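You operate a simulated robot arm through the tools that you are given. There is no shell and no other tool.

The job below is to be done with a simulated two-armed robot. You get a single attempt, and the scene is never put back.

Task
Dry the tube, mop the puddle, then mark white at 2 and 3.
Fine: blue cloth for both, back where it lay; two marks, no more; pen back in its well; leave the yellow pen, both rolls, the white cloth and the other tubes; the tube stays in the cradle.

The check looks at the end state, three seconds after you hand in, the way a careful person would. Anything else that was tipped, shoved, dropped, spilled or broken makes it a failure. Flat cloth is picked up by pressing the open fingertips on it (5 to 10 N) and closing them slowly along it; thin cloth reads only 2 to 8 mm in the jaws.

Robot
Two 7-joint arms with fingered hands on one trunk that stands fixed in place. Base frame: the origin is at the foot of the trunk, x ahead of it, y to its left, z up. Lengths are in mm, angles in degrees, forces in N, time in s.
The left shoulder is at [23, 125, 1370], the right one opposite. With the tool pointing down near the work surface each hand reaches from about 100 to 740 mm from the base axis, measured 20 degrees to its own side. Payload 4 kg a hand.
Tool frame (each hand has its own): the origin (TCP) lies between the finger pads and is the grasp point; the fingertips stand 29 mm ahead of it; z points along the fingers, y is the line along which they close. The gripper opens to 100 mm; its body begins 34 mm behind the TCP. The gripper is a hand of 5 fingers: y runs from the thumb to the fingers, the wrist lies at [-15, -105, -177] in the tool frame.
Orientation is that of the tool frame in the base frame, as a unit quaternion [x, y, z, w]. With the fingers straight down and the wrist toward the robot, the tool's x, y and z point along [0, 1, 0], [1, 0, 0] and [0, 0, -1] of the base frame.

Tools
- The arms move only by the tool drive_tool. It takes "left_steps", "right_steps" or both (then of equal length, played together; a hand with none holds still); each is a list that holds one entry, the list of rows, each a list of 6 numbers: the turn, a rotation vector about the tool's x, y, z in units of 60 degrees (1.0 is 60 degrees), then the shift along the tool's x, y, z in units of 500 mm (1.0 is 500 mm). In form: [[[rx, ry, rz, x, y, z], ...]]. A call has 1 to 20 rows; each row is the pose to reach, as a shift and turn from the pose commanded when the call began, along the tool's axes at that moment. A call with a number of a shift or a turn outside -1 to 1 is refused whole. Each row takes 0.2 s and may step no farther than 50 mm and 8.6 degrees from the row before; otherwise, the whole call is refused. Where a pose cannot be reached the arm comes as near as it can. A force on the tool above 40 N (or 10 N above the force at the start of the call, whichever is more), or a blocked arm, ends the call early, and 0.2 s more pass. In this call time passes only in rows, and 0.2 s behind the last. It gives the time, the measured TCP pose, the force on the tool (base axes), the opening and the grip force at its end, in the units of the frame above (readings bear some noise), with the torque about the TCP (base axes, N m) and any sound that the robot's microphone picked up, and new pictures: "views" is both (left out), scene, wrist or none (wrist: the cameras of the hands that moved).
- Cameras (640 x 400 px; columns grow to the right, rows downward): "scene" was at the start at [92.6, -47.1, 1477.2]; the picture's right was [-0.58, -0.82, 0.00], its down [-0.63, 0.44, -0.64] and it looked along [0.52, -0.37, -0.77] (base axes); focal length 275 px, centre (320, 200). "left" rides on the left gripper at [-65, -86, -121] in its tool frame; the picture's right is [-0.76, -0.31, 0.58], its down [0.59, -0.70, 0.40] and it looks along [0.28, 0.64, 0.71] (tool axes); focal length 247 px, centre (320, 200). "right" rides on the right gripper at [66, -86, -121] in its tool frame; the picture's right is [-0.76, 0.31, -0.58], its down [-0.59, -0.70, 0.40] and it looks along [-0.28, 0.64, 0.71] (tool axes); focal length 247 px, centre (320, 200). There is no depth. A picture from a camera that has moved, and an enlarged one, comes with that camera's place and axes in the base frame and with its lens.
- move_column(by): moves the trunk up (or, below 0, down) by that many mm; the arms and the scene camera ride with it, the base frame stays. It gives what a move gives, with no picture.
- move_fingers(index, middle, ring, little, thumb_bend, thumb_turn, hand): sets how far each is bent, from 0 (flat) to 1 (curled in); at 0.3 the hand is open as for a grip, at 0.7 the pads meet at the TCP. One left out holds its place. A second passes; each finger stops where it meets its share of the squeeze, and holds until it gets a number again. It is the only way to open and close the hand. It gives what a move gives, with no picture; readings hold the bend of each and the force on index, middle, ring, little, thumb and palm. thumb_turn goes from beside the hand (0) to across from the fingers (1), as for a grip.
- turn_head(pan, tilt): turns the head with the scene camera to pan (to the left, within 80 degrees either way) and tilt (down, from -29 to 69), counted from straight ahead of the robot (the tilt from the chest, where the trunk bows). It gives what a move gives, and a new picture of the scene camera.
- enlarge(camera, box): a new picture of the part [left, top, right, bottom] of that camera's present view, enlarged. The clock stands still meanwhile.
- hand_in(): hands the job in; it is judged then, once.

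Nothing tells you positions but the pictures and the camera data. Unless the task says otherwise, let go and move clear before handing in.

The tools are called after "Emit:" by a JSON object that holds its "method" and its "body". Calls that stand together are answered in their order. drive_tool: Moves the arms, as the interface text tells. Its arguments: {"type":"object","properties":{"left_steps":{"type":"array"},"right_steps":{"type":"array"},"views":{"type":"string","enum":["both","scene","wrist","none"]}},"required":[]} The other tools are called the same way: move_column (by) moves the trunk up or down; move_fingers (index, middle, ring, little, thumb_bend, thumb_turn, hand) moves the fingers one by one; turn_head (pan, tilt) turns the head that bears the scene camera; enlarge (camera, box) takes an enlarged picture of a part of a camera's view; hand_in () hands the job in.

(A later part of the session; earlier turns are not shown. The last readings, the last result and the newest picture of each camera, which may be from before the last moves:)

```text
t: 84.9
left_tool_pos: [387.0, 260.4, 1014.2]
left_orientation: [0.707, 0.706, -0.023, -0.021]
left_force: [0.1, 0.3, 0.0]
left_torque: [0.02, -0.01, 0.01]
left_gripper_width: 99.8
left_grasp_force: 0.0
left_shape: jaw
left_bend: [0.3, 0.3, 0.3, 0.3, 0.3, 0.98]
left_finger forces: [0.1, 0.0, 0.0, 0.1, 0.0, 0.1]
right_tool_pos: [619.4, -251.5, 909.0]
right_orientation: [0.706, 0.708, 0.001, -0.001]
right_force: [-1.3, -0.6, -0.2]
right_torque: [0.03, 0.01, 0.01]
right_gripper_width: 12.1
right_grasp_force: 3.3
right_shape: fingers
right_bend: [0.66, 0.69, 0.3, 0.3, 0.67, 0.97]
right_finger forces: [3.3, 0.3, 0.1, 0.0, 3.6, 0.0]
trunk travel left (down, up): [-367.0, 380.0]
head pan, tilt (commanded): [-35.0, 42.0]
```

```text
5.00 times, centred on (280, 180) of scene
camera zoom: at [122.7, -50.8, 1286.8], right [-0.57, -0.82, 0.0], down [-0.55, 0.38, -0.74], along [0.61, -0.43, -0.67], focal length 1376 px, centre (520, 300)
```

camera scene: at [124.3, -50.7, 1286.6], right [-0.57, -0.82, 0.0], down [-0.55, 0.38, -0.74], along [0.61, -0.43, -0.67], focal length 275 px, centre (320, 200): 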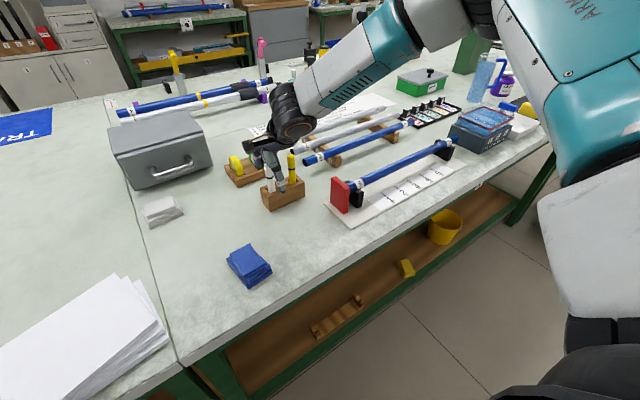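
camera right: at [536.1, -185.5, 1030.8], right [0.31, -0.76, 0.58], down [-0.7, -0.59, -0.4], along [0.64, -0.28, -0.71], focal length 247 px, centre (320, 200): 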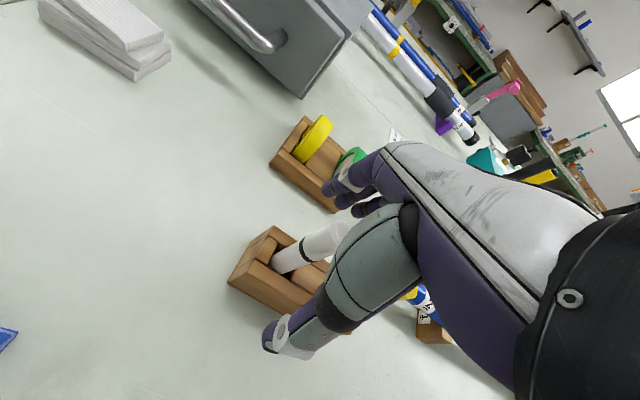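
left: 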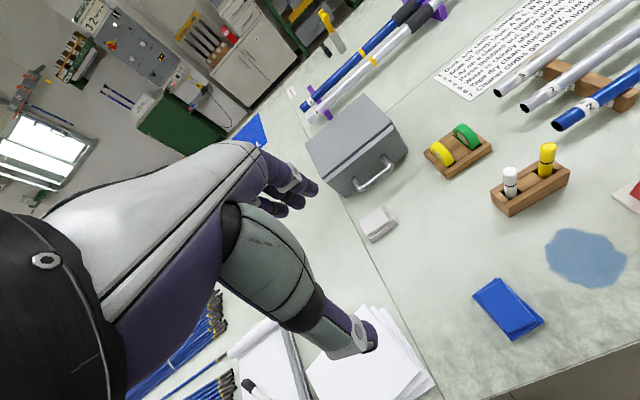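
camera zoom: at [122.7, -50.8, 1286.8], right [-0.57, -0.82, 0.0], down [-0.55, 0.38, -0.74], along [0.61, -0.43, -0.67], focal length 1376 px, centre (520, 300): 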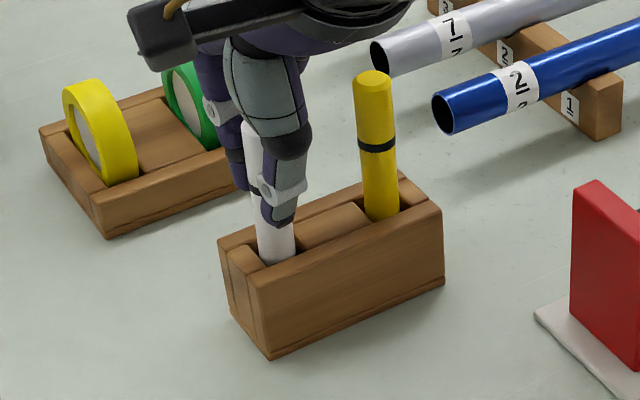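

Only thumb and index bear on the pen. I'll open slightly, shift 5 mm toward +y so the pen sits between index and middle, and close again.

Emit:
{"method": "move_fingers", "body": {"hand": "right", "index": 0.58, "middle": 0.58, "thumb_bend": 0.58}}

Emit:
{"method": "drive_tool", "body": {"right_steps": [[[0, 0, 0, 0.005, 0, 0], [0, 0, 0, 0.01, 0, 0]]], "views": "none"}}

Emit:
{"method": "move_fingers", "body": {"hand": "right", "index": 0.65, "middle": 0.65, "thumb_bend": 0.65}}

Emit:
{"method": "move_fingers", "body": {"hand": "right", "index": 0.69, "middle": 0.69, "thumb_bend": 0.69}}

Emit:
{"method": "enlarge", "body": {"camera": "right", "box": [200, 150, 440, 350]}}

Emit:
{"method": "enlarge", "body": {"camera": "scene", "box": [240, 140, 320, 220]}}

```text
t: 85.9
left_tool_pos: [387.6, 261.2, 1014.7]
left_orientation: [0.707, 0.707, -0.022, -0.021]
left_force: [0.0, 0.6, -0.2]
left_torque: [0.0, 0.01, 0.01]
left_gripper_width: 99.7
left_grasp_force: 0.1
left_shape: jaw
left_bend: [0.3, 0.3, 0.3, 0.3, 0.3, 0.98]
left_finger forces: [0.0, 0.0, 0.0, 0.1, 0.0, 0.1]
right_tool_pos: [620.2, -250.9, 909.0]
right_orientation: [0.706, 0.708, 0.0, -0.001]
right_force: [-0.1, 0.8, 0.2]
right_torque: [0.0, -0.03, 0.04]
right_gripper_width: 32.7
right_grasp_force: 0.0
right_shape: fingers
right_bend: [0.57, 0.57, 0.3, 0.3, 0.57, 0.97]
right_finger forces: [0.1, 0.0, 0.0, 0.0, 0.1, 0.1]
trunk travel left (down, up): [-367.0, 380.0]
head pan, tilt (commanded): [-35.0, 42.0]
```

```text
t: 86.5
left_tool_pos: [387.3, 259.5, 1014.9]
left_orientation: [0.707, 0.707, -0.023, -0.022]
left_force: [0.3, 0.2, -0.5]
left_torque: [0.01, 0.01, -0.02]
left_gripper_width: 99.7
left_grasp_force: 0.0
left_shape: jaw
left_bend: [0.3, 0.3, 0.3, 0.3, 0.3, 0.98]
left_finger forces: [0.1, 0.0, 0.0, 0.1, 0.0, 0.0]
right_tool_pos: [619.2, -246.4, 909.5]
right_orientation: [0.707, 0.708, 0.001, -0.001]
right_force: [0.4, -0.1, -0.2]
right_torque: [0.03, 0.01, 0.01]
right_gripper_width: 32.5
right_grasp_force: 0.0
right_shape: fingers
right_bend: [0.57, 0.57, 0.3, 0.3, 0.57, 0.97]
right_finger forces: [0.0, 0.0, 0.0, 0.1, 0.1, 0.0]
trunk travel left (down, up): [-367.0, 380.0]
head pan, tilt (commanded): [-35.0, 42.0]
```

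```text
t: 87.5
left_tool_pos: [386.9, 261.7, 1014.0]
left_orientation: [0.707, 0.707, -0.023, -0.022]
left_force: [0.0, 0.0, -0.1]
left_torque: [-0.01, 0.02, -0.01]
left_gripper_width: 99.9
left_grasp_force: 0.1
left_shape: jaw
left_bend: [0.3, 0.3, 0.3, 0.3, 0.3, 0.98]
left_finger forces: [0.0, 0.1, 0.1, 0.0, 0.0, 0.0]
right_tool_pos: [619.4, -246.1, 908.6]
right_orientation: [0.706, 0.708, 0.0, 0.0]
right_force: [0.3, -0.2, 0.1]
right_torque: [0.02, 0.02, 0.01]
right_gripper_width: 13.9
right_grasp_force: 0.0
right_shape: fingers
right_bend: [0.65, 0.65, 0.3, 0.3, 0.65, 0.97]
right_finger forces: [0.0, 0.0, 0.0, 0.1, 0.0, 0.0]
trunk travel left (down, up): [-367.0, 380.0]
head pan, tilt (commanded): [-35.0, 42.0]
```

```text
t: 88.5
left_tool_pos: [387.3, 261.0, 1014.0]
left_orientation: [0.707, 0.706, -0.023, -0.022]
left_force: [0.1, 0.6, 0.6]
left_torque: [0.02, -0.04, 0.03]
left_gripper_width: 99.6
left_grasp_force: 0.0
left_shape: jaw
left_bend: [0.3, 0.3, 0.3, 0.3, 0.3, 0.98]
left_finger forces: [0.1, 0.0, 0.0, 0.0, 0.0, 0.1]
right_tool_pos: [618.5, -247.6, 908.2]
right_orientation: [0.707, 0.708, 0.0, -0.001]
right_force: [-0.4, 0.3, 0.4]
right_torque: [-0.03, -0.02, -0.02]
right_gripper_width: 10.0
right_grasp_force: 2.6
right_shape: fingers
right_bend: [0.67, 0.68, 0.3, 0.3, 0.67, 0.97]
right_finger forces: [1.2, 1.4, 0.1, 0.0, 2.5, 0.0]
trunk travel left (down, up): [-367.0, 380.0]
head pan, tilt (commanded): [-35.0, 42.0]
```

```text
2.00 times, centred on (320, 250) of right
camera zoom: at [533.7, -180.4, 1031.3], right [0.31, -0.76, 0.58], down [-0.7, -0.59, -0.4], along [0.64, -0.28, -0.71], focal length 494 px, centre (320, 100)
```

zoom: 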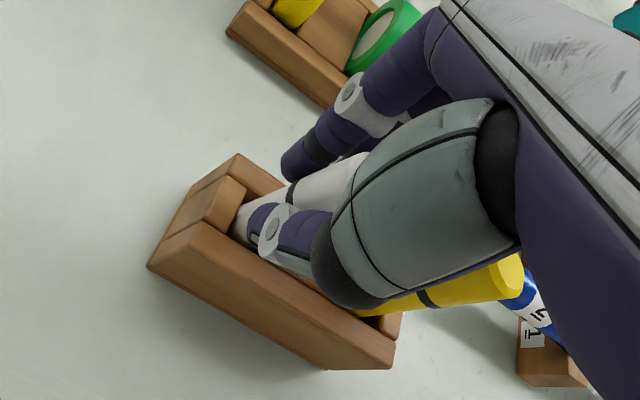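

```text
5.00 times, centred on (280, 180) of scene
camera zoom: at [122.7, -50.8, 1286.8], right [-0.57, -0.82, 0.0], down [-0.55, 0.38, -0.74], along [0.61, -0.43, -0.67], focal length 1376 px, centre (520, 300)
```

zoom: 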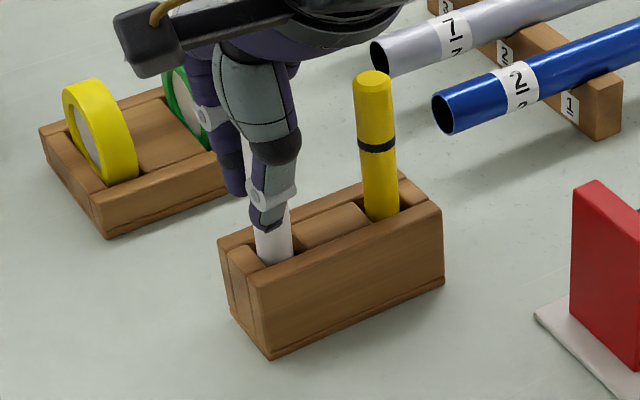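

Now all three share the load (1.2, 1.4 and 2.5 N). I'll tighten the grip and then lift the pen slowly.

Emit:
{"method": "move_fingers", "body": {"hand": "right", "index": 0.75, "middle": 0.75, "thumb_bend": 0.75}}

```text
t: 89.5
left_tool_pos: [387.4, 260.6, 1014.1]
left_orientation: [0.706, 0.707, -0.023, -0.022]
left_force: [0.4, -0.5, -0.2]
left_torque: [-0.02, 0.0, 0.03]
left_gripper_width: 99.6
left_grasp_force: 0.1
left_shape: jaw
left_bend: [0.3, 0.3, 0.3, 0.3, 0.3, 0.98]
left_finger forces: [0.1, 0.0, 0.0, 0.0, 0.0, 0.0]
right_tool_pos: [619.4, -246.4, 908.5]
right_orientation: [0.706, 0.708, 0.0, -0.001]
right_force: [-0.7, 0.8, -0.9]
right_torque: [0.04, 0.02, -0.03]
right_gripper_width: 6.6
right_grasp_force: 9.7
right_shape: fingers
right_bend: [0.74, 0.73, 0.3, 0.3, 0.68, 0.95]
right_finger forces: [5.8, 3.9, 0.1, 0.0, 9.6, 0.0]
trunk travel left (down, up): [-367.0, 380.0]
head pan, tilt (commanded): [-35.0, 42.0]
```

Emit:
{"method": "drive_tool", "body": {"right_steps": [[[0, 0, 0, 0, 0, -0.02], [0, 0, 0, 0, 0, -0.04], [0, 0, 0, 0, 0, -0.07], [0, 0, 0, 0, 0, -0.1]]], "views": "both"}}

Emit:
{"method": "enlarge", "body": {"camera": "right", "box": [200, 150, 440, 350]}}

Emit:
{"method": "enlarge", "body": {"camera": "scene", "box": [240, 120, 320, 210]}}

```text
t: 90.5
left_tool_pos: [387.5, 260.3, 1014.0]
left_orientation: [0.707, 0.707, -0.022, -0.021]
left_force: [0.5, -0.4, -0.7]
left_torque: [0.02, 0.0, 0.01]
left_gripper_width: 99.8
left_grasp_force: 0.0
left_shape: jaw
left_bend: [0.3, 0.3, 0.3, 0.3, 0.3, 0.98]
left_finger forces: [0.0, 0.0, 0.0, 0.1, 0.0, 0.0]
right_tool_pos: [618.2, -246.2, 959.2]
right_orientation: [0.707, 0.707, 0.001, -0.001]
right_force: [0.0, 0.3, 0.3]
right_torque: [0.0, -0.01, -0.01]
right_gripper_width: 6.4
right_grasp_force: 10.1
right_shape: fingers
right_bend: [0.74, 0.73, 0.3, 0.3, 0.68, 0.95]
right_finger forces: [5.9, 4.4, 0.1, 0.0, 9.8, 0.0]
trunk travel left (down, up): [-367.0, 380.0]
head pan, tilt (commanded): [-35.0, 42.0]
camera scene: at [122.6, -50.7, 1286.8], right [-0.57, -0.82, 0.0], down [-0.55, 0.38, -0.74], along [0.61, -0.43, -0.67], focal length 275 px, centre (320, 200)
camera right: at [532.7, -179.8, 1081.5], right [0.31, -0.76, 0.58], down [-0.7, -0.59, -0.4], along [0.64, -0.28, -0.71], focal length 247 px, centre (320, 200)
```

scene: 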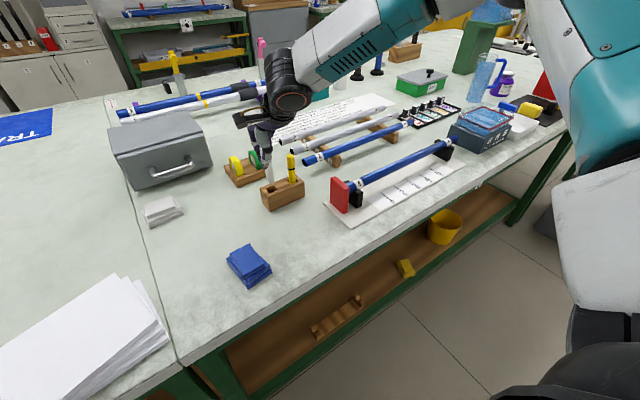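
right: 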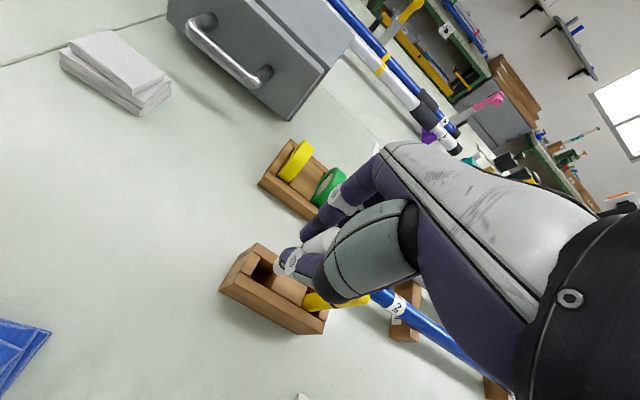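

```text
2.00 times, centred on (320, 250) of right
camera zoom: at [532.7, -179.8, 1081.5], right [0.31, -0.76, 0.58], down [-0.7, -0.59, -0.4], along [0.64, -0.28, -0.71], focal length 494 px, centre (320, 100)
```

zoom: 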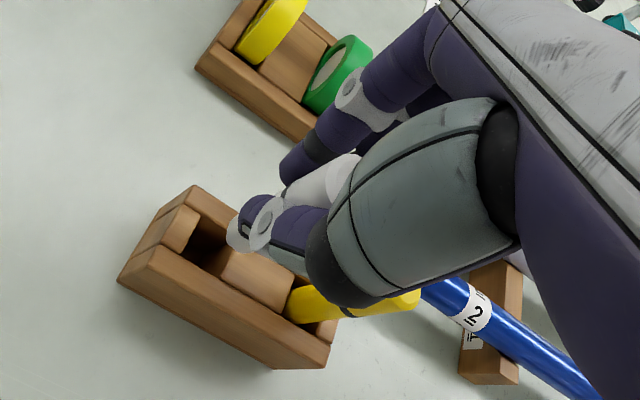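

```text
4.44 times, centred on (280, 165) of scene
camera zoom: at [122.6, -50.7, 1286.8], right [-0.57, -0.82, 0.0], down [-0.55, 0.38, -0.74], along [0.61, -0.43, -0.67], focal length 1223 px, centre (498, 356)
```

zoom: 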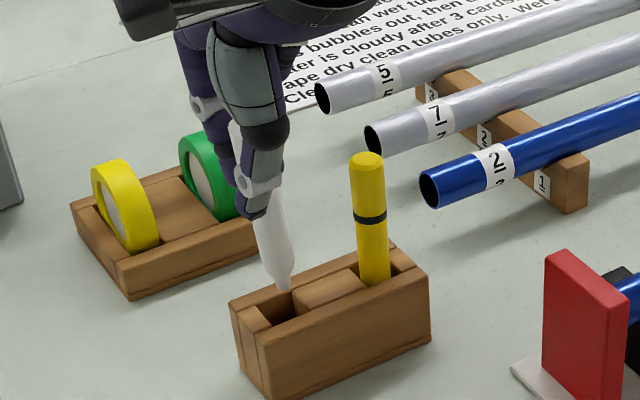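

The pen is out and shows a tapered tip, leaning slightly. I'll zoom in on the tip from both cameras.

Emit:
{"method": "enlarge", "body": {"camera": "right", "box": [240, 220, 340, 300]}}

Emit:
{"method": "enlarge", "body": {"camera": "scene", "box": [255, 130, 305, 200]}}

Emit:
{"method": "enlarge", "body": {"camera": "left", "box": [0, 0, 640, 400]}}

```text
5.00 times, centred on (290, 260) of right
camera zoom: at [532.7, -179.8, 1081.5], right [0.31, -0.76, 0.58], down [-0.7, -0.59, -0.4], along [0.64, -0.28, -0.71], focal length 1235 px, centre (470, -100)
```

zoom: 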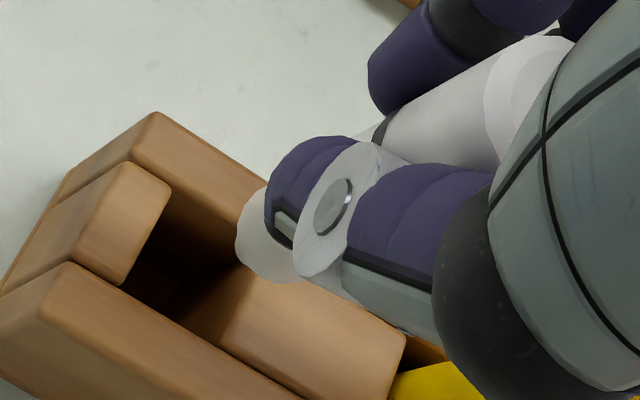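

```text
5.71 times, centred on (280, 165) of scene
camera zoom: at [122.6, -50.7, 1286.8], right [-0.57, -0.82, 0.0], down [-0.55, 0.38, -0.74], along [0.61, -0.43, -0.67], focal length 1572 px, centre (549, 400)
```

zoom: 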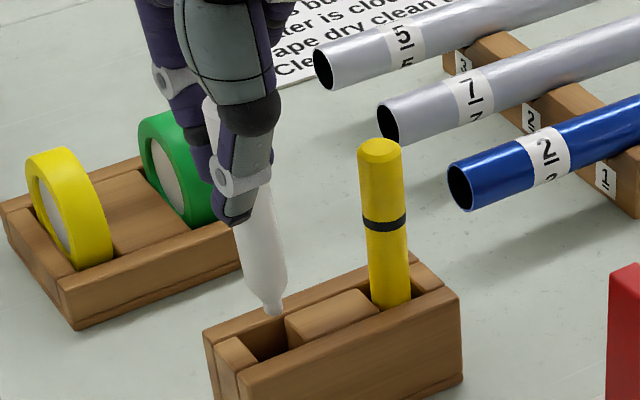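

```text
1.00 times, centred on (320, 200) of left (not enlarged: the box is as wide or as high as the picture)
camera zoom: at [309.8, 195.8, 1141.2], right [-0.34, -0.76, -0.56], down [-0.73, 0.59, -0.35], along [0.6, 0.28, -0.75], focal length 247 px, centre (320, 200)
```

zoom: 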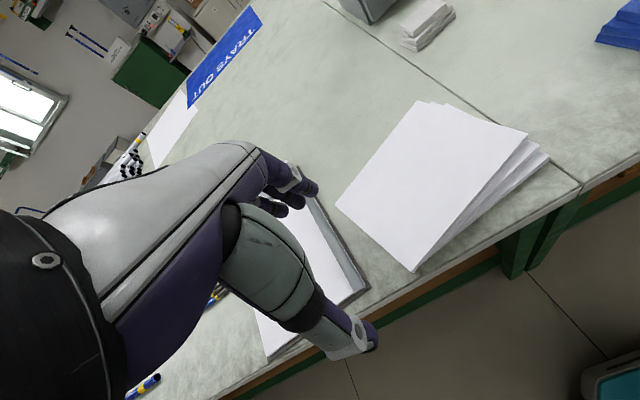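

The tip hangs about 95 mm below the grasp point. I'll lift the pen clear, bring it toward me past the yellow pen, and carry it high to above tick 2.

Emit:
{"method": "drive_tool", "body": {"right_steps": [[[0, 0, 0, 0, 0, -0.09], [0, 0, 0, 0, 0, -0.162], [0, 0, 0, 0, -0.08, -0.162], [0, 0, 0, -0.03, -0.15, -0.162], [0, 0, 0, -0.06, -0.222, -0.162], [0, 0, 0, -0.15, -0.222, -0.162], [0, 0, 0, -0.24, -0.222, -0.162], [0, 0, 0, -0.33, -0.222, -0.162], [0, 0, 0, -0.42, -0.222, -0.162], [0, 0, 0, -0.51, -0.222, -0.162], [0, 0, 0, -0.6, -0.222, -0.162]]], "views": "both"}}

Emit:
{"method": "enlarge", "body": {"camera": "scene", "box": [320, 80, 480, 220]}}

```text
t: 92.9
left_tool_pos: [387.7, 259.7, 1013.3]
left_orientation: [0.707, 0.706, -0.022, -0.022]
left_force: [-0.2, -0.2, -0.4]
left_torque: [-0.02, 0.0, 0.0]
left_gripper_width: 99.9
left_grasp_force: 0.1
left_shape: jaw
left_bend: [0.3, 0.3, 0.3, 0.3, 0.3, 0.98]
left_finger forces: [0.0, 0.0, 0.0, 0.0, 0.0, 0.1]
right_tool_pos: [508.1, -548.0, 1039.9]
right_orientation: [0.707, 0.708, 0.0, -0.001]
right_force: [0.1, -0.4, -1.5]
right_torque: [0.01, 0.01, -0.01]
right_gripper_width: 6.3
right_grasp_force: 9.6
right_shape: fingers
right_bend: [0.74, 0.74, 0.3, 0.3, 0.67, 0.95]
right_finger forces: [5.1, 4.7, 0.1, 0.0, 8.9, 0.1]
trunk travel left (down, up): [-367.0, 380.0]
head pan, tilt (commanded): [-35.0, 42.0]
camera scene: at [122.7, -51.4, 1286.8], right [-0.57, -0.82, 0.0], down [-0.55, 0.38, -0.74], along [0.61, -0.43, -0.67], focal length 275 px, centre (320, 200)
camera right: at [423.4, -481.4, 1161.9], right [0.31, -0.76, 0.58], down [-0.7, -0.59, -0.4], along [0.64, -0.28, -0.71], focal length 247 px, centre (320, 200)
```

scene: 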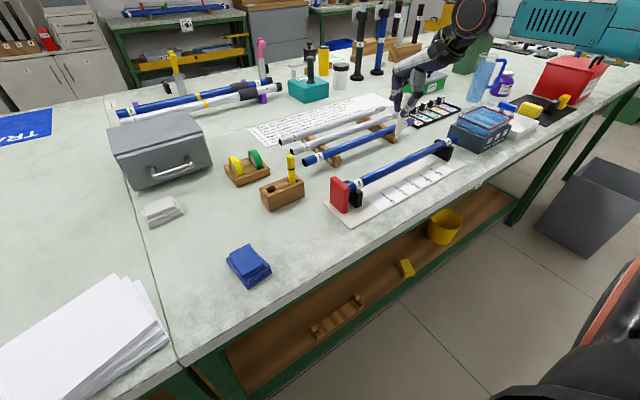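
right: 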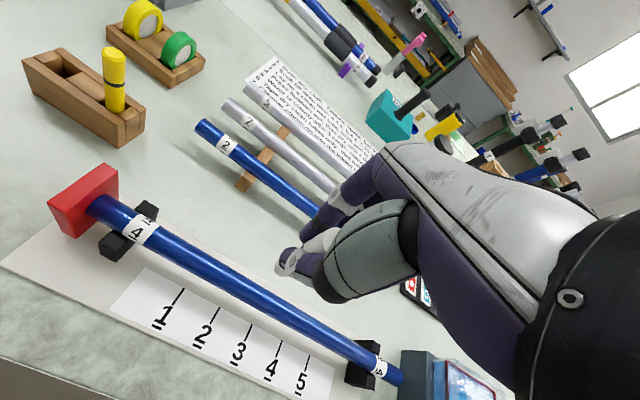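

```text
2.86 times, centred on (400, 150) of scene
camera zoom: at [122.7, -51.4, 1286.8], right [-0.57, -0.82, 0.0], down [-0.55, 0.38, -0.74], along [0.61, -0.43, -0.67], focal length 786 px, centre (91, 343)
```

zoom: 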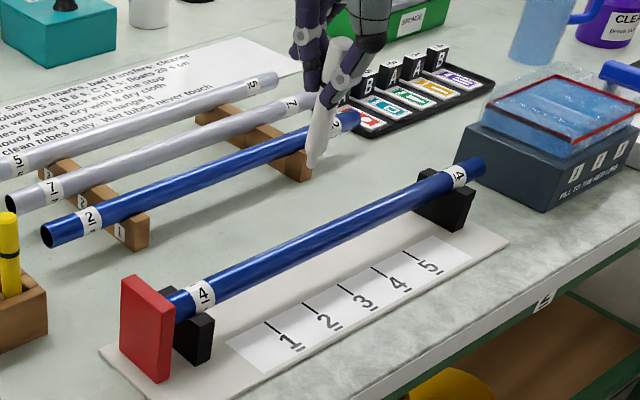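

Emit:
{"method": "enlarge", "body": {"camera": "right", "box": [240, 220, 340, 300]}}

Emit:
{"method": "enlarge", "body": {"camera": "scene", "box": [370, 70, 440, 150]}}

```text
5.00 times, centred on (290, 260) of right
camera zoom: at [423.4, -481.4, 1161.9], right [0.31, -0.76, 0.58], down [-0.7, -0.59, -0.4], along [0.64, -0.28, -0.71], focal length 1235 px, centre (470, -100)
```

zoom: 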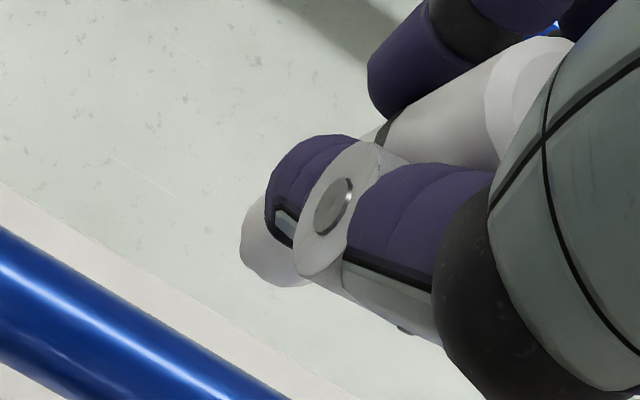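

```text
5.00 times, centred on (405, 110) of scene
camera zoom: at [122.7, -51.4, 1286.8], right [-0.57, -0.82, 0.0], down [-0.55, 0.38, -0.74], along [0.61, -0.43, -0.67], focal length 1376 px, centre (-105, 650)
```

zoom: 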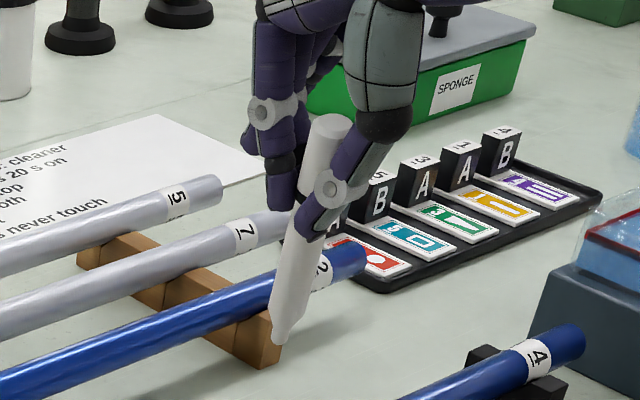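

The pen hangs above the tube near tick 2. For a second viewing angle along the tube I'll swing the left hand's camera round to look toward -y, keeping it high and clear.

Emit:
{"method": "drive_tool", "body": {"left_steps": [[[0, 0, 0.106, -0.0375, 0.025, -0.01], [0, 0, 0.2125, -0.075, 0.05, -0.02], [0, 0, 0.319, -0.1125, 0.075, -0.03], [0, 0, 0.425, -0.15, 0.1, -0.04], [0, 0, 0.531, -0.1875, 0.125, -0.05], [0, 0, 0.6375, -0.225, 0.15, -0.06], [0, 0, 0.744, -0.2625, 0.175, -0.06], [0, 0, 0.85, -0.3, 0.2, -0.06]]], "views": "wrist"}}

```text
t: 94.7
left_tool_pos: [488.6, 110.2, 1038.4]
left_orientation: [0.942, 0.333, -0.029, -0.01]
left_force: [-0.6, 0.7, -0.3]
left_torque: [0.01, 0.0, 0.03]
left_gripper_width: 99.5
left_grasp_force: 0.1
left_shape: jaw
left_bend: [0.3, 0.3, 0.3, 0.3, 0.3, 0.98]
left_finger forces: [0.0, 0.0, 0.0, 0.1, 0.0, 0.0]
right_tool_pos: [508.0, -547.0, 1039.5]
right_orientation: [0.707, 0.707, 0.0, -0.002]
right_force: [-0.9, 0.0, -0.3]
right_torque: [0.01, 0.0, 0.02]
right_gripper_width: 6.1
right_grasp_force: 9.6
right_shape: fingers
right_bend: [0.74, 0.74, 0.3, 0.3, 0.67, 0.95]
right_finger forces: [5.0, 4.6, 0.0, 0.0, 9.0, 0.0]
trunk travel left (down, up): [-367.0, 380.0]
head pan, tilt (commanded): [-35.0, 42.0]
camera left: at [391.7, 136.0, 1166.2], right [-0.82, -0.24, -0.53], down [-0.01, 0.92, -0.4], along [0.58, -0.32, -0.75], focal length 247 px, centre (320, 200)
```

left: 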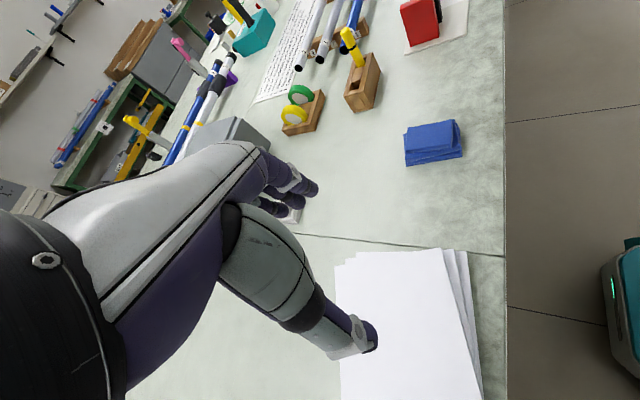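

Emit:
{"method": "drive_tool", "body": {"left_steps": [[[0, 0, 0.107, -0.015, 0.05, 0], [0, 0, 0.214, -0.03, 0.1, 0], [0, 0, 0.321, -0.045, 0.15, 0], [0, 0, 0.429, -0.06, 0.2, 0], [0, 0, 0.536, -0.075, 0.25, 0], [0, 0, 0.643, -0.09, 0.3, 0], [0, 0, 0.75, -0.105, 0.352, 0]]], "views": "both"}}

```text
t: 96.3
left_tool_pos: [557.1, -62.9, 1033.7]
left_orientation: [0.998, -0.054, -0.032, 0.001]
left_force: [-0.4, 0.4, -0.4]
left_torque: [0.0, -0.01, 0.0]
left_gripper_width: 100.0
left_grasp_force: 0.1
left_shape: jaw
left_bend: [0.3, 0.3, 0.3, 0.3, 0.3, 0.98]
left_finger forces: [0.0, 0.0, 0.0, 0.1, 0.0, 0.1]
right_tool_pos: [509.2, -547.4, 1038.5]
right_orientation: [0.707, 0.707, 0.001, -0.001]
right_force: [0.2, -0.1, -0.4]
right_torque: [0.0, 0.02, 0.02]
right_gripper_width: 6.2
right_grasp_force: 9.3
right_shape: fingers
right_bend: [0.74, 0.74, 0.3, 0.3, 0.67, 0.95]
right_finger forces: [5.0, 4.8, 0.1, 0.0, 9.0, 0.0]
trunk travel left (down, up): [-367.0, 380.0]
head pan, tilt (commanded): [-35.0, 42.0]
camera scene: at [122.9, -52.0, 1286.7], right [-0.57, -0.82, 0.0], down [-0.55, 0.38, -0.74], along [0.61, -0.43, -0.67], focal length 275 px, centre (320, 200)
camera left: at [509.8, 31.1, 1158.7], right [-0.75, 0.39, -0.53], down [0.63, 0.64, -0.44], along [0.17, -0.67, -0.72], focal length 247 px, centre (320, 200)
```

scene: 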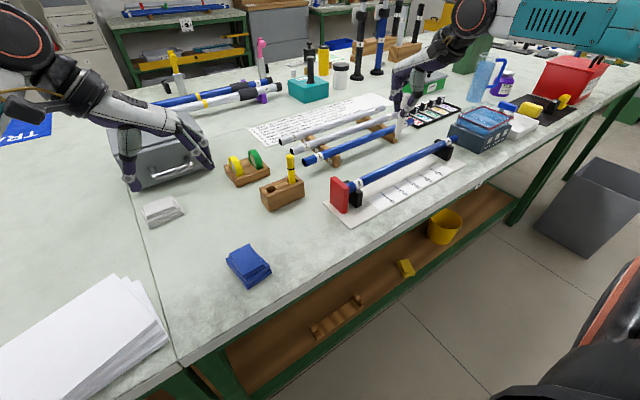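
left: 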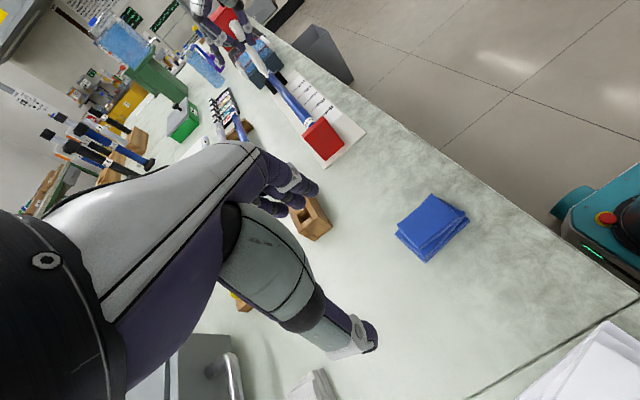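

The left camera now looks along the tube toward the right hand. I'll zoom in there.

Emit:
{"method": "enlarge", "body": {"camera": "left", "box": [180, 0, 360, 160]}}

Emit:
{"method": "enlarge", "body": {"camera": "left", "box": [205, 10, 305, 100]}}

```text
2.50 times, centred on (270, 80) of left
camera zoom: at [509.8, 31.1, 1158.7], right [-0.75, 0.39, -0.53], down [0.63, 0.64, -0.44], along [0.17, -0.67, -0.72], focal length 617 px, centre (445, 500)
```

zoom: 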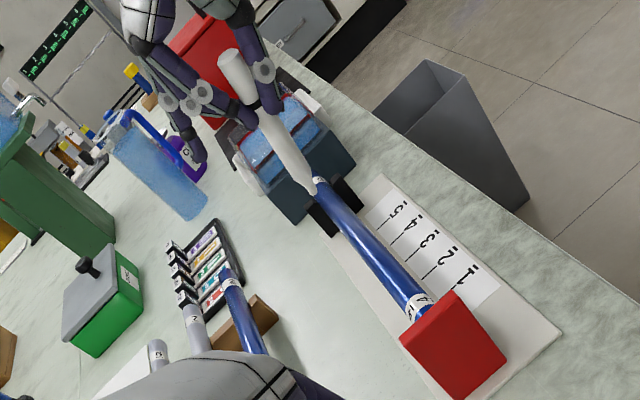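

```text
4.44 times, centred on (255, 55) of left
camera zoom: at [509.8, 31.1, 1158.7], right [-0.75, 0.39, -0.53], down [0.63, 0.64, -0.44], along [0.17, -0.67, -0.72], focal length 1098 px, centre (609, 844)
```

zoom: 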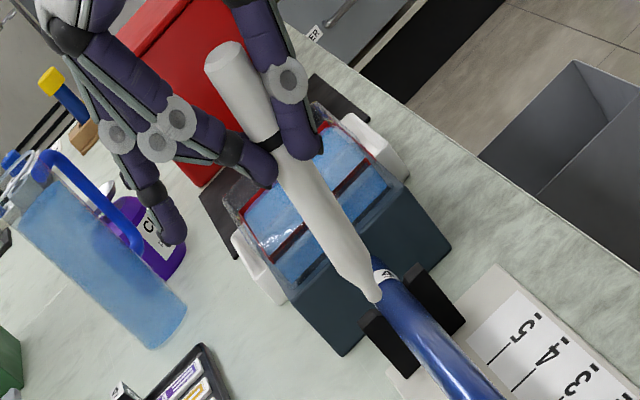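

The left view shows the pen clearly, leaning about 9° in x and 7° in y. I'll turn the hand slightly to bring the pen upright, then check again.

Emit:
{"method": "drive_tool", "body": {"right_steps": [[[0.077, 0.062, 0, 0, 0, 0], [0.153, 0.125, 0, 0, 0, 0]]], "views": "none"}}

Emit:
{"method": "enlarge", "body": {"camera": "left", "box": [205, 10, 305, 100]}}

Emit:
{"method": "enlarge", "body": {"camera": "scene", "box": [370, 70, 440, 150]}}

```text
t: 96.9
left_tool_pos: [557.4, -61.0, 1033.8]
left_orientation: [0.998, -0.053, -0.031, 0.001]
left_force: [0.5, -0.2, -0.5]
left_torque: [0.03, -0.02, -0.01]
left_gripper_width: 99.9
left_grasp_force: 0.0
left_shape: jaw
left_bend: [0.3, 0.3, 0.3, 0.3, 0.3, 0.98]
left_finger forces: [0.0, 0.0, 0.0, 0.0, 0.1, 0.0]
right_tool_pos: [509.1, -546.1, 1038.7]
right_orientation: [0.702, 0.704, -0.011, -0.102]
right_force: [0.4, 0.9, -0.3]
right_torque: [0.04, 0.0, 0.0]
right_gripper_width: 6.0
right_grasp_force: 9.7
right_shape: fingers
right_bend: [0.74, 0.74, 0.3, 0.3, 0.67, 0.95]
right_finger forces: [4.8, 4.8, 0.0, 0.0, 9.0, 0.0]
trunk travel left (down, up): [-367.0, 380.0]
head pan, tilt (commanded): [-35.0, 42.0]
```

```text
4.44 times, centred on (255, 55) of left
camera zoom: at [509.6, 32.0, 1158.8], right [-0.76, 0.38, -0.53], down [0.63, 0.64, -0.44], along [0.17, -0.67, -0.72], focal length 1098 px, centre (609, 844)
```

zoom: 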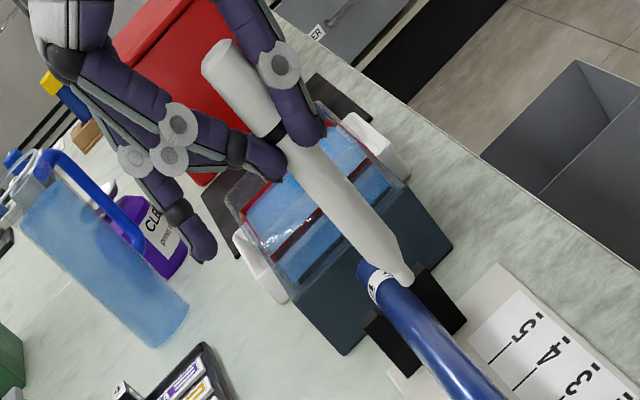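

```text
5.00 times, centred on (405, 110) of scene
camera zoom: at [122.9, -51.0, 1286.7], right [-0.57, -0.82, 0.0], down [-0.55, 0.38, -0.74], along [0.61, -0.43, -0.67], focal length 1376 px, centre (-105, 650)
```

zoom: 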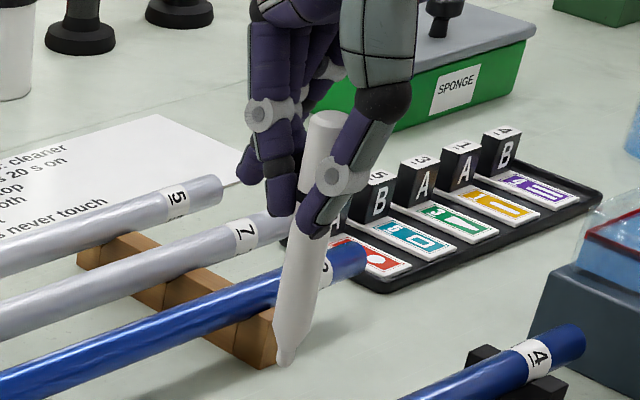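

The pen is now upright in both views, with the tip near (501,-543,945). I'll zoom on the ruler ticks to get tick 2 and 3 in the same camera frames.

Emit:
{"method": "enlarge", "body": {"camera": "scene", "box": [360, 150, 440, 210]}}

Emit:
{"method": "enlarge", "body": {"camera": "left", "box": [270, 40, 390, 140]}}

Emit:
{"method": "enlarge", "body": {"camera": "right", "box": [100, 230, 340, 400]}}

```text
6.67 times, centred on (400, 180) of scene
camera zoom: at [122.9, -51.0, 1286.7], right [-0.57, -0.82, 0.0], down [-0.55, 0.38, -0.74], along [0.61, -0.43, -0.67], focal length 1834 px, centre (-213, 333)
```

zoom: 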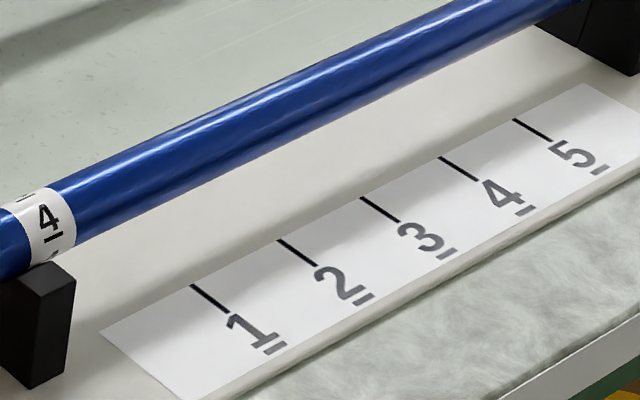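

```text
4.00 times, centred on (330, 90) of left
camera zoom: at [509.6, 32.0, 1158.8], right [-0.76, 0.38, -0.53], down [0.63, 0.64, -0.44], along [0.17, -0.67, -0.72], focal length 988 px, centre (280, 640)
```

zoom: 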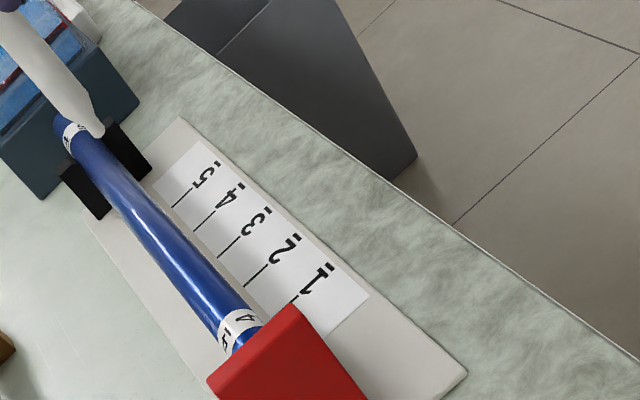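

```text
2.35 times, centred on (220, 315) of right
camera zoom: at [444.4, -497.5, 1181.4], right [0.39, -0.82, 0.41], down [-0.76, -0.54, -0.36], along [0.52, -0.18, -0.84], focal length 581 px, centre (555, -71)
```

zoom: 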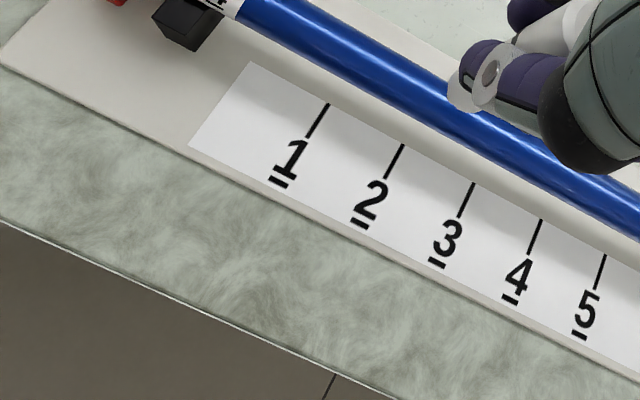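

In the scene frame tick 2 is at y≈-550 and the tip at y≈-541, about 8 mm short of the tube's crown line in x. I'll shift by (+8,-9) mm and lower until the tip is roughly 10 mm above the tube, then re-measure.

Emit:
{"method": "drive_tool", "body": {"right_steps": [[[0, 0, 0, -0.011, 0.0115, 0.0375], [0, 0, 0, -0.022, 0.023, 0.075], [0, 0, 0, -0.0331, 0.0346, 0.1124]]], "views": "none"}}

Emit:
{"method": "enlarge", "body": {"camera": "left", "box": [230, 30, 310, 100]}}

Emit:
{"method": "enlarge", "body": {"camera": "scene", "box": [360, 110, 440, 200]}}

```text
t: 97.7
left_tool_pos: [558.7, -60.6, 1033.7]
left_orientation: [0.998, -0.052, -0.032, 0.002]
left_force: [0.6, 0.5, 0.5]
left_torque: [0.04, -0.01, 0.01]
left_gripper_width: 99.9
left_grasp_force: 0.1
left_shape: jaw
left_bend: [0.3, 0.3, 0.3, 0.3, 0.3, 0.98]
left_finger forces: [0.1, 0.1, 0.1, 0.1, 0.0, 0.0]
right_tool_pos: [515.9, -556.0, 978.8]
right_orientation: [0.703, 0.703, -0.009, -0.104]
right_force: [0.1, 0.4, -0.5]
right_torque: [-0.02, 0.02, 0.02]
right_gripper_width: 6.2
right_grasp_force: 9.0
right_shape: fingers
right_bend: [0.74, 0.74, 0.3, 0.3, 0.67, 0.95]
right_finger forces: [4.8, 4.9, 0.0, 0.1, 9.0, 0.0]
trunk travel left (down, up): [-367.0, 380.0]
head pan, tilt (commanded): [-35.0, 42.0]
```

```text
5.71 times, centred on (270, 65) of left
camera zoom: at [509.7, 31.8, 1158.7], right [-0.76, 0.38, -0.53], down [0.63, 0.64, -0.44], along [0.17, -0.67, -0.72], focal length 1411 px, centre (606, 971)
```

zoom: 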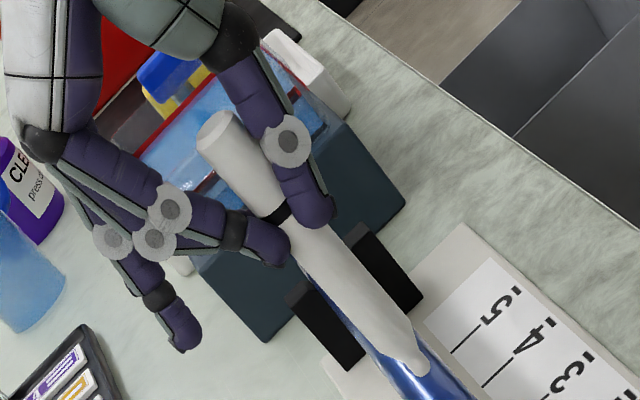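

```text
4.44 times, centred on (400, 155) of scene
camera zoom: at [123.0, -51.4, 1286.7], right [-0.57, -0.82, 0.0], down [-0.55, 0.38, -0.74], along [0.61, -0.43, -0.67], focal length 1223 px, centre (-36, 400)
```

zoom: 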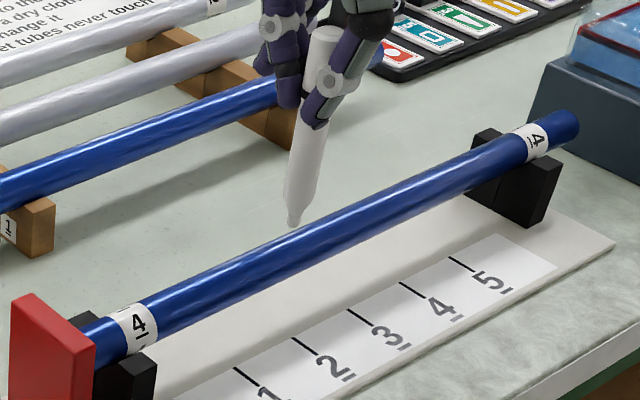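

Emit:
{"method": "enlarge", "body": {"camera": "left", "box": [265, 70, 325, 120]}}

Emit:
{"method": "enlarge", "body": {"camera": "scene", "box": [375, 140, 425, 180]}}

```text
8.00 times, centred on (295, 95) of left
camera zoom: at [509.7, 31.8, 1158.7], right [-0.76, 0.38, -0.53], down [0.63, 0.64, -0.44], along [0.17, -0.67, -0.72], focal length 1976 px, centre (520, 1040)
```

zoom: 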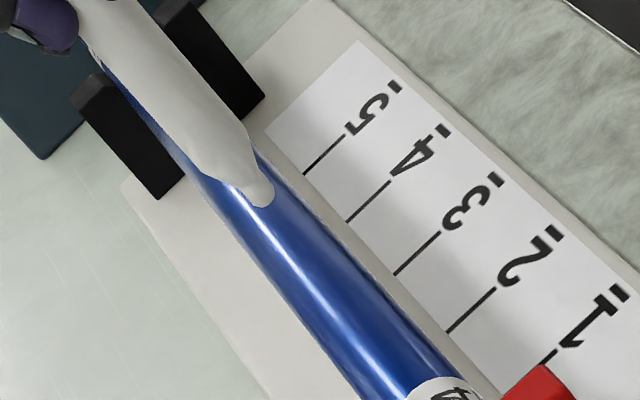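

```text
10.00 times, centred on (400, 160) of scene
camera zoom: at [123.0, -51.4, 1286.7], right [-0.57, -0.82, 0.0], down [-0.55, 0.38, -0.74], along [0.61, -0.43, -0.67], focal length 2752 px, centre (-480, 600)
```

zoom: 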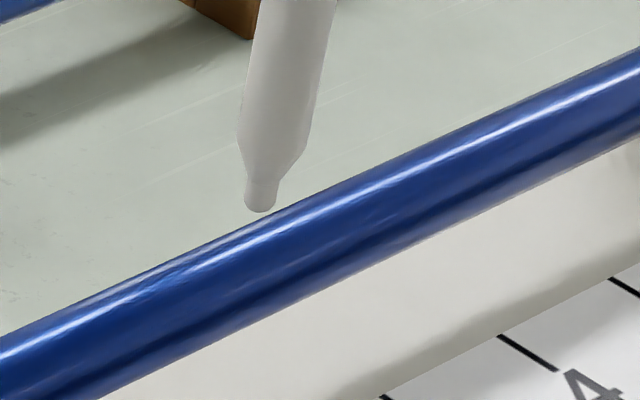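

The tip is about 10 mm above the tube, within about 1 mm of tick 2 in y and about 2.6 mm toward me from the crown. I'll correct x and come down another 7 mm.

Emit:
{"method": "drive_tool", "body": {"right_steps": [[[0, 0, 0, -0.0005, 0.004, 0.007], [0, 0, 0, -0.001, 0.0077, 0.0139]]], "views": "none"}}

Emit:
{"method": "enlarge", "body": {"camera": "left", "box": [265, 70, 325, 120]}}

Emit:
{"method": "enlarge", "body": {"camera": "scene", "box": [375, 140, 425, 180]}}

```text
t: 98.3
left_tool_pos: [556.5, -61.2, 1034.2]
left_orientation: [0.998, -0.052, -0.031, 0.002]
left_force: [0.6, -0.3, -0.8]
left_torque: [-0.01, -0.03, -0.01]
left_gripper_width: 99.6
left_grasp_force: 0.1
left_shape: jaw
left_bend: [0.3, 0.3, 0.3, 0.3, 0.3, 0.98]
left_finger forces: [0.0, 0.0, 0.1, 0.0, 0.0, 0.0]
right_tool_pos: [519.0, -554.7, 971.5]
right_orientation: [0.703, 0.704, -0.01, -0.104]
right_force: [-0.1, -0.5, 0.4]
right_torque: [0.03, 0.02, -0.02]
right_gripper_width: 6.4
right_grasp_force: 9.3
right_shape: fingers
right_bend: [0.74, 0.74, 0.3, 0.3, 0.67, 0.95]
right_finger forces: [4.9, 5.0, 0.0, 0.0, 9.0, 0.0]
trunk travel left (down, up): [-367.0, 380.0]
head pan, tilt (commanded): [-35.0, 42.0]
```

```text
8.00 times, centred on (295, 95) of left
camera zoom: at [509.4, 32.0, 1158.9], right [-0.76, 0.38, -0.53], down [0.63, 0.64, -0.44], along [0.17, -0.67, -0.72], focal length 1976 px, centre (520, 1040)
```

zoom: 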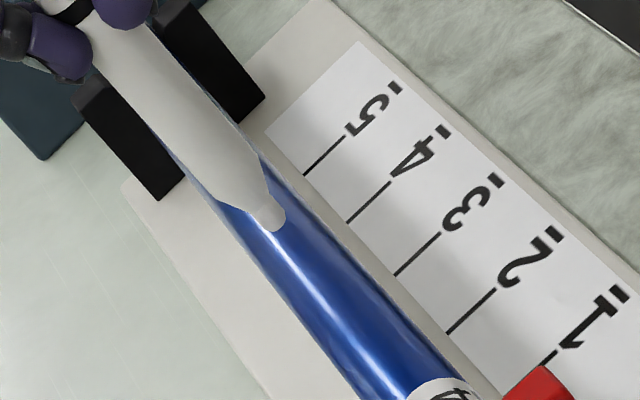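

```text
10.00 times, centred on (400, 160) of scene
camera zoom: at [122.7, -51.1, 1286.8], right [-0.57, -0.82, 0.0], down [-0.55, 0.38, -0.74], along [0.61, -0.43, -0.67], focal length 2752 px, centre (-480, 600)
```

zoom: 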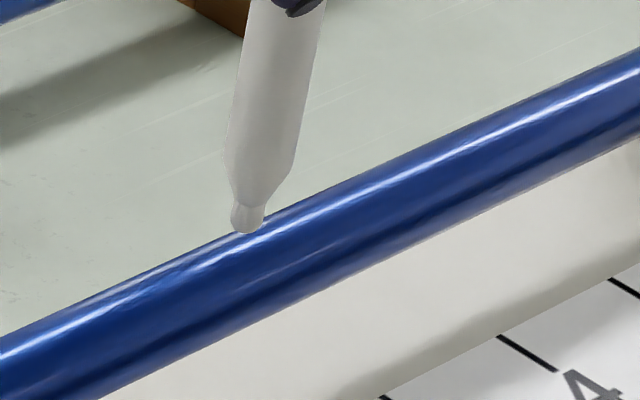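

The tip sits 2–3 mm above the crown right at tick 2's line. Going down in small steps until I feel a light touch.

Emit:
{"method": "drive_tool", "body": {"right_steps": [[[0, 0, 0, -0.0005, -0.0003, 0.0041]]], "views": "none"}}

Emit:
{"method": "enlarge", "body": {"camera": "scene", "box": [375, 140, 425, 180]}}

```text
t: 98.7
left_tool_pos: [557.7, -60.6, 1034.7]
left_orientation: [0.998, -0.052, -0.031, 0.002]
left_force: [-0.1, 0.4, 0.5]
left_torque: [-0.02, 0.03, 0.02]
left_gripper_width: 99.7
left_grasp_force: 0.0
left_shape: jaw
left_bend: [0.3, 0.3, 0.3, 0.3, 0.3, 0.98]
left_finger forces: [0.1, 0.1, 0.0, 0.1, 0.0, 0.0]
right_tool_pos: [517.2, -555.0, 970.9]
right_orientation: [0.703, 0.704, -0.01, -0.103]
right_force: [-1.6, -0.1, 0.4]
right_torque: [0.02, -0.02, -0.01]
right_gripper_width: 6.4
right_grasp_force: 9.1
right_shape: fingers
right_bend: [0.74, 0.74, 0.3, 0.3, 0.67, 0.95]
right_finger forces: [4.8, 5.0, 0.0, 0.0, 9.0, 0.0]
trunk travel left (down, up): [-367.0, 380.0]
head pan, tilt (commanded): [-35.0, 42.0]
```

```text
10.00 times, centred on (400, 160) of scene
camera zoom: at [122.7, -51.2, 1286.8], right [-0.57, -0.82, 0.0], down [-0.55, 0.38, -0.74], along [0.61, -0.43, -0.67], focal length 2752 px, centre (-480, 600)
```

zoom: 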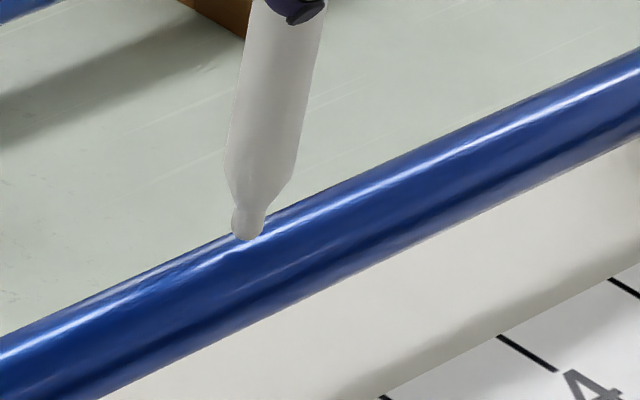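

Emit:
{"method": "drive_tool", "body": {"right_steps": [[[0, 0, 0, -0.0003, 0.0003, 0.002]]], "views": "none"}}

Emit:
{"method": "enlarge", "body": {"camera": "scene", "box": [375, 140, 425, 180]}}

```text
t: 99.1
left_tool_pos: [556.6, -60.1, 1034.0]
left_orientation: [0.998, -0.052, -0.032, 0.002]
left_force: [-0.3, 0.3, 0.7]
left_torque: [-0.04, 0.01, -0.05]
left_gripper_width: 99.7
left_grasp_force: 0.1
left_shape: jaw
left_bend: [0.3, 0.3, 0.3, 0.3, 0.3, 0.98]
left_finger forces: [0.0, 0.1, 0.0, 0.0, 0.1, 0.0]
right_tool_pos: [518.1, -556.2, 968.4]
right_orientation: [0.703, 0.704, -0.011, -0.102]
right_force: [1.2, -0.2, -0.2]
right_torque: [-0.01, 0.01, 0.0]
right_gripper_width: 6.1
right_grasp_force: 9.8
right_shape: fingers
right_bend: [0.74, 0.74, 0.3, 0.3, 0.67, 0.95]
right_finger forces: [4.8, 5.0, 0.1, 0.0, 9.0, 0.0]
trunk travel left (down, up): [-367.0, 380.0]
head pan, tilt (commanded): [-35.0, 42.0]
```

```text
10.00 times, centred on (400, 160) of scene
camera zoom: at [122.8, -51.1, 1286.8], right [-0.57, -0.82, 0.0], down [-0.55, 0.38, -0.74], along [0.61, -0.43, -0.67], focal length 2752 px, centre (-480, 600)
```

zoom: 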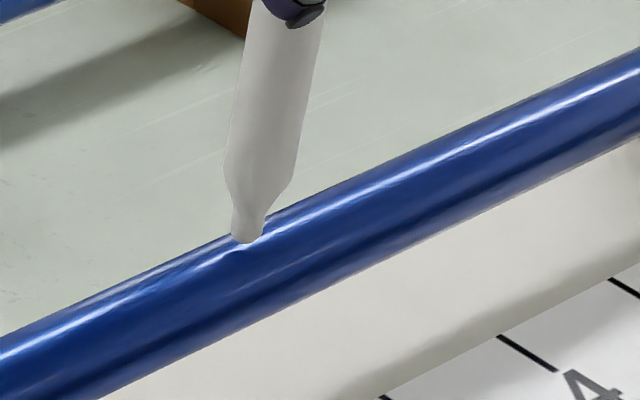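

The tip's reflection almost meets it, with no contact force yet. One more millimetre.

Emit:
{"method": "drive_tool", "body": {"right_steps": [[[0, 0, 0, -0.0003, 0.0003, 0.002]]], "views": "none"}}

Emit:
{"method": "enlarge", "body": {"camera": "scene", "box": [385, 150, 415, 175]}}

```text
t: 99.5
left_tool_pos: [557.9, -61.2, 1034.0]
left_orientation: [0.998, -0.053, -0.033, 0.002]
left_force: [0.1, 0.1, -0.6]
left_torque: [-0.02, 0.01, 0.01]
left_gripper_width: 99.8
left_grasp_force: 0.1
left_shape: jaw
left_bend: [0.3, 0.3, 0.3, 0.3, 0.3, 0.98]
left_finger forces: [0.0, 0.1, 0.0, 0.1, 0.0, 0.0]
right_tool_pos: [518.3, -555.3, 969.1]
right_orientation: [0.702, 0.704, -0.01, -0.104]
right_force: [-0.3, 0.3, -0.9]
right_torque: [0.01, -0.01, -0.02]
right_gripper_width: 6.0
right_grasp_force: 9.5
right_shape: fingers
right_bend: [0.74, 0.74, 0.3, 0.3, 0.67, 0.95]
right_finger forces: [4.8, 5.0, 0.1, 0.0, 9.0, 0.0]
trunk travel left (down, up): [-367.0, 380.0]
head pan, tilt (commanded): [-35.0, 42.0]
```

```text
16.00 times, centred on (400, 162) of scene
camera zoom: at [122.8, -51.1, 1286.8], right [-0.57, -0.82, 0.0], down [-0.55, 0.38, -0.74], along [0.61, -0.43, -0.67], focal length 4403 px, centre (-960, 800)
```

zoom: 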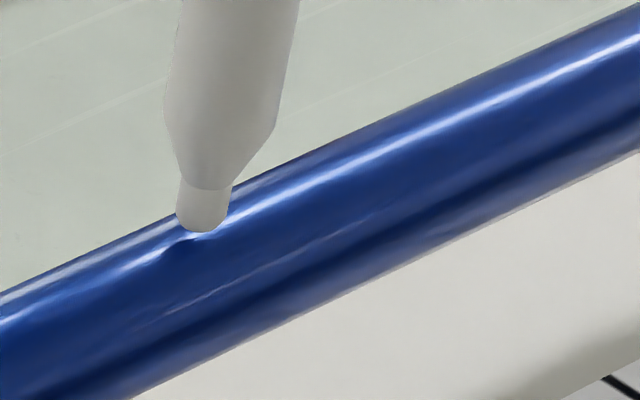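

Emit:
{"method": "drive_tool", "body": {"right_steps": [[[0, 0, 0, -0.0003, 0.0003, 0.002]]], "views": "none"}}

Emit:
{"method": "enlarge", "body": {"camera": "scene", "box": [385, 150, 415, 175]}}

```text
t: 99.9
left_tool_pos: [557.4, -61.7, 1034.3]
left_orientation: [0.998, -0.052, -0.031, 0.002]
left_force: [-0.5, -0.6, 0.8]
left_torque: [0.03, 0.0, 0.01]
left_gripper_width: 99.6
left_grasp_force: 0.0
left_shape: jaw
left_bend: [0.3, 0.3, 0.3, 0.3, 0.3, 0.98]
left_finger forces: [0.0, 0.0, 0.0, 0.0, 0.1, 0.0]
right_tool_pos: [516.3, -555.6, 967.0]
right_orientation: [0.703, 0.704, -0.011, -0.103]
right_force: [0.0, 1.0, -0.4]
right_torque: [0.0, 0.03, -0.02]
right_gripper_width: 5.9
right_grasp_force: 9.2
right_shape: fingers
right_bend: [0.74, 0.74, 0.3, 0.3, 0.67, 0.95]
right_finger forces: [4.8, 5.1, 0.0, 0.1, 9.0, 0.1]
trunk travel left (down, up): [-367.0, 380.0]
head pan, tilt (commanded): [-35.0, 42.0]
```

```text
16.00 times, centred on (400, 162) of scene
camera zoom: at [122.8, -51.1, 1286.8], right [-0.57, -0.82, 0.0], down [-0.55, 0.38, -0.74], along [0.61, -0.43, -0.67], focal length 4403 px, centre (-960, 800)
```

zoom: 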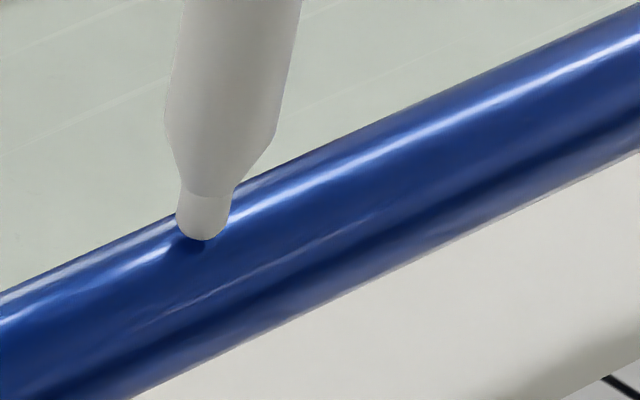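

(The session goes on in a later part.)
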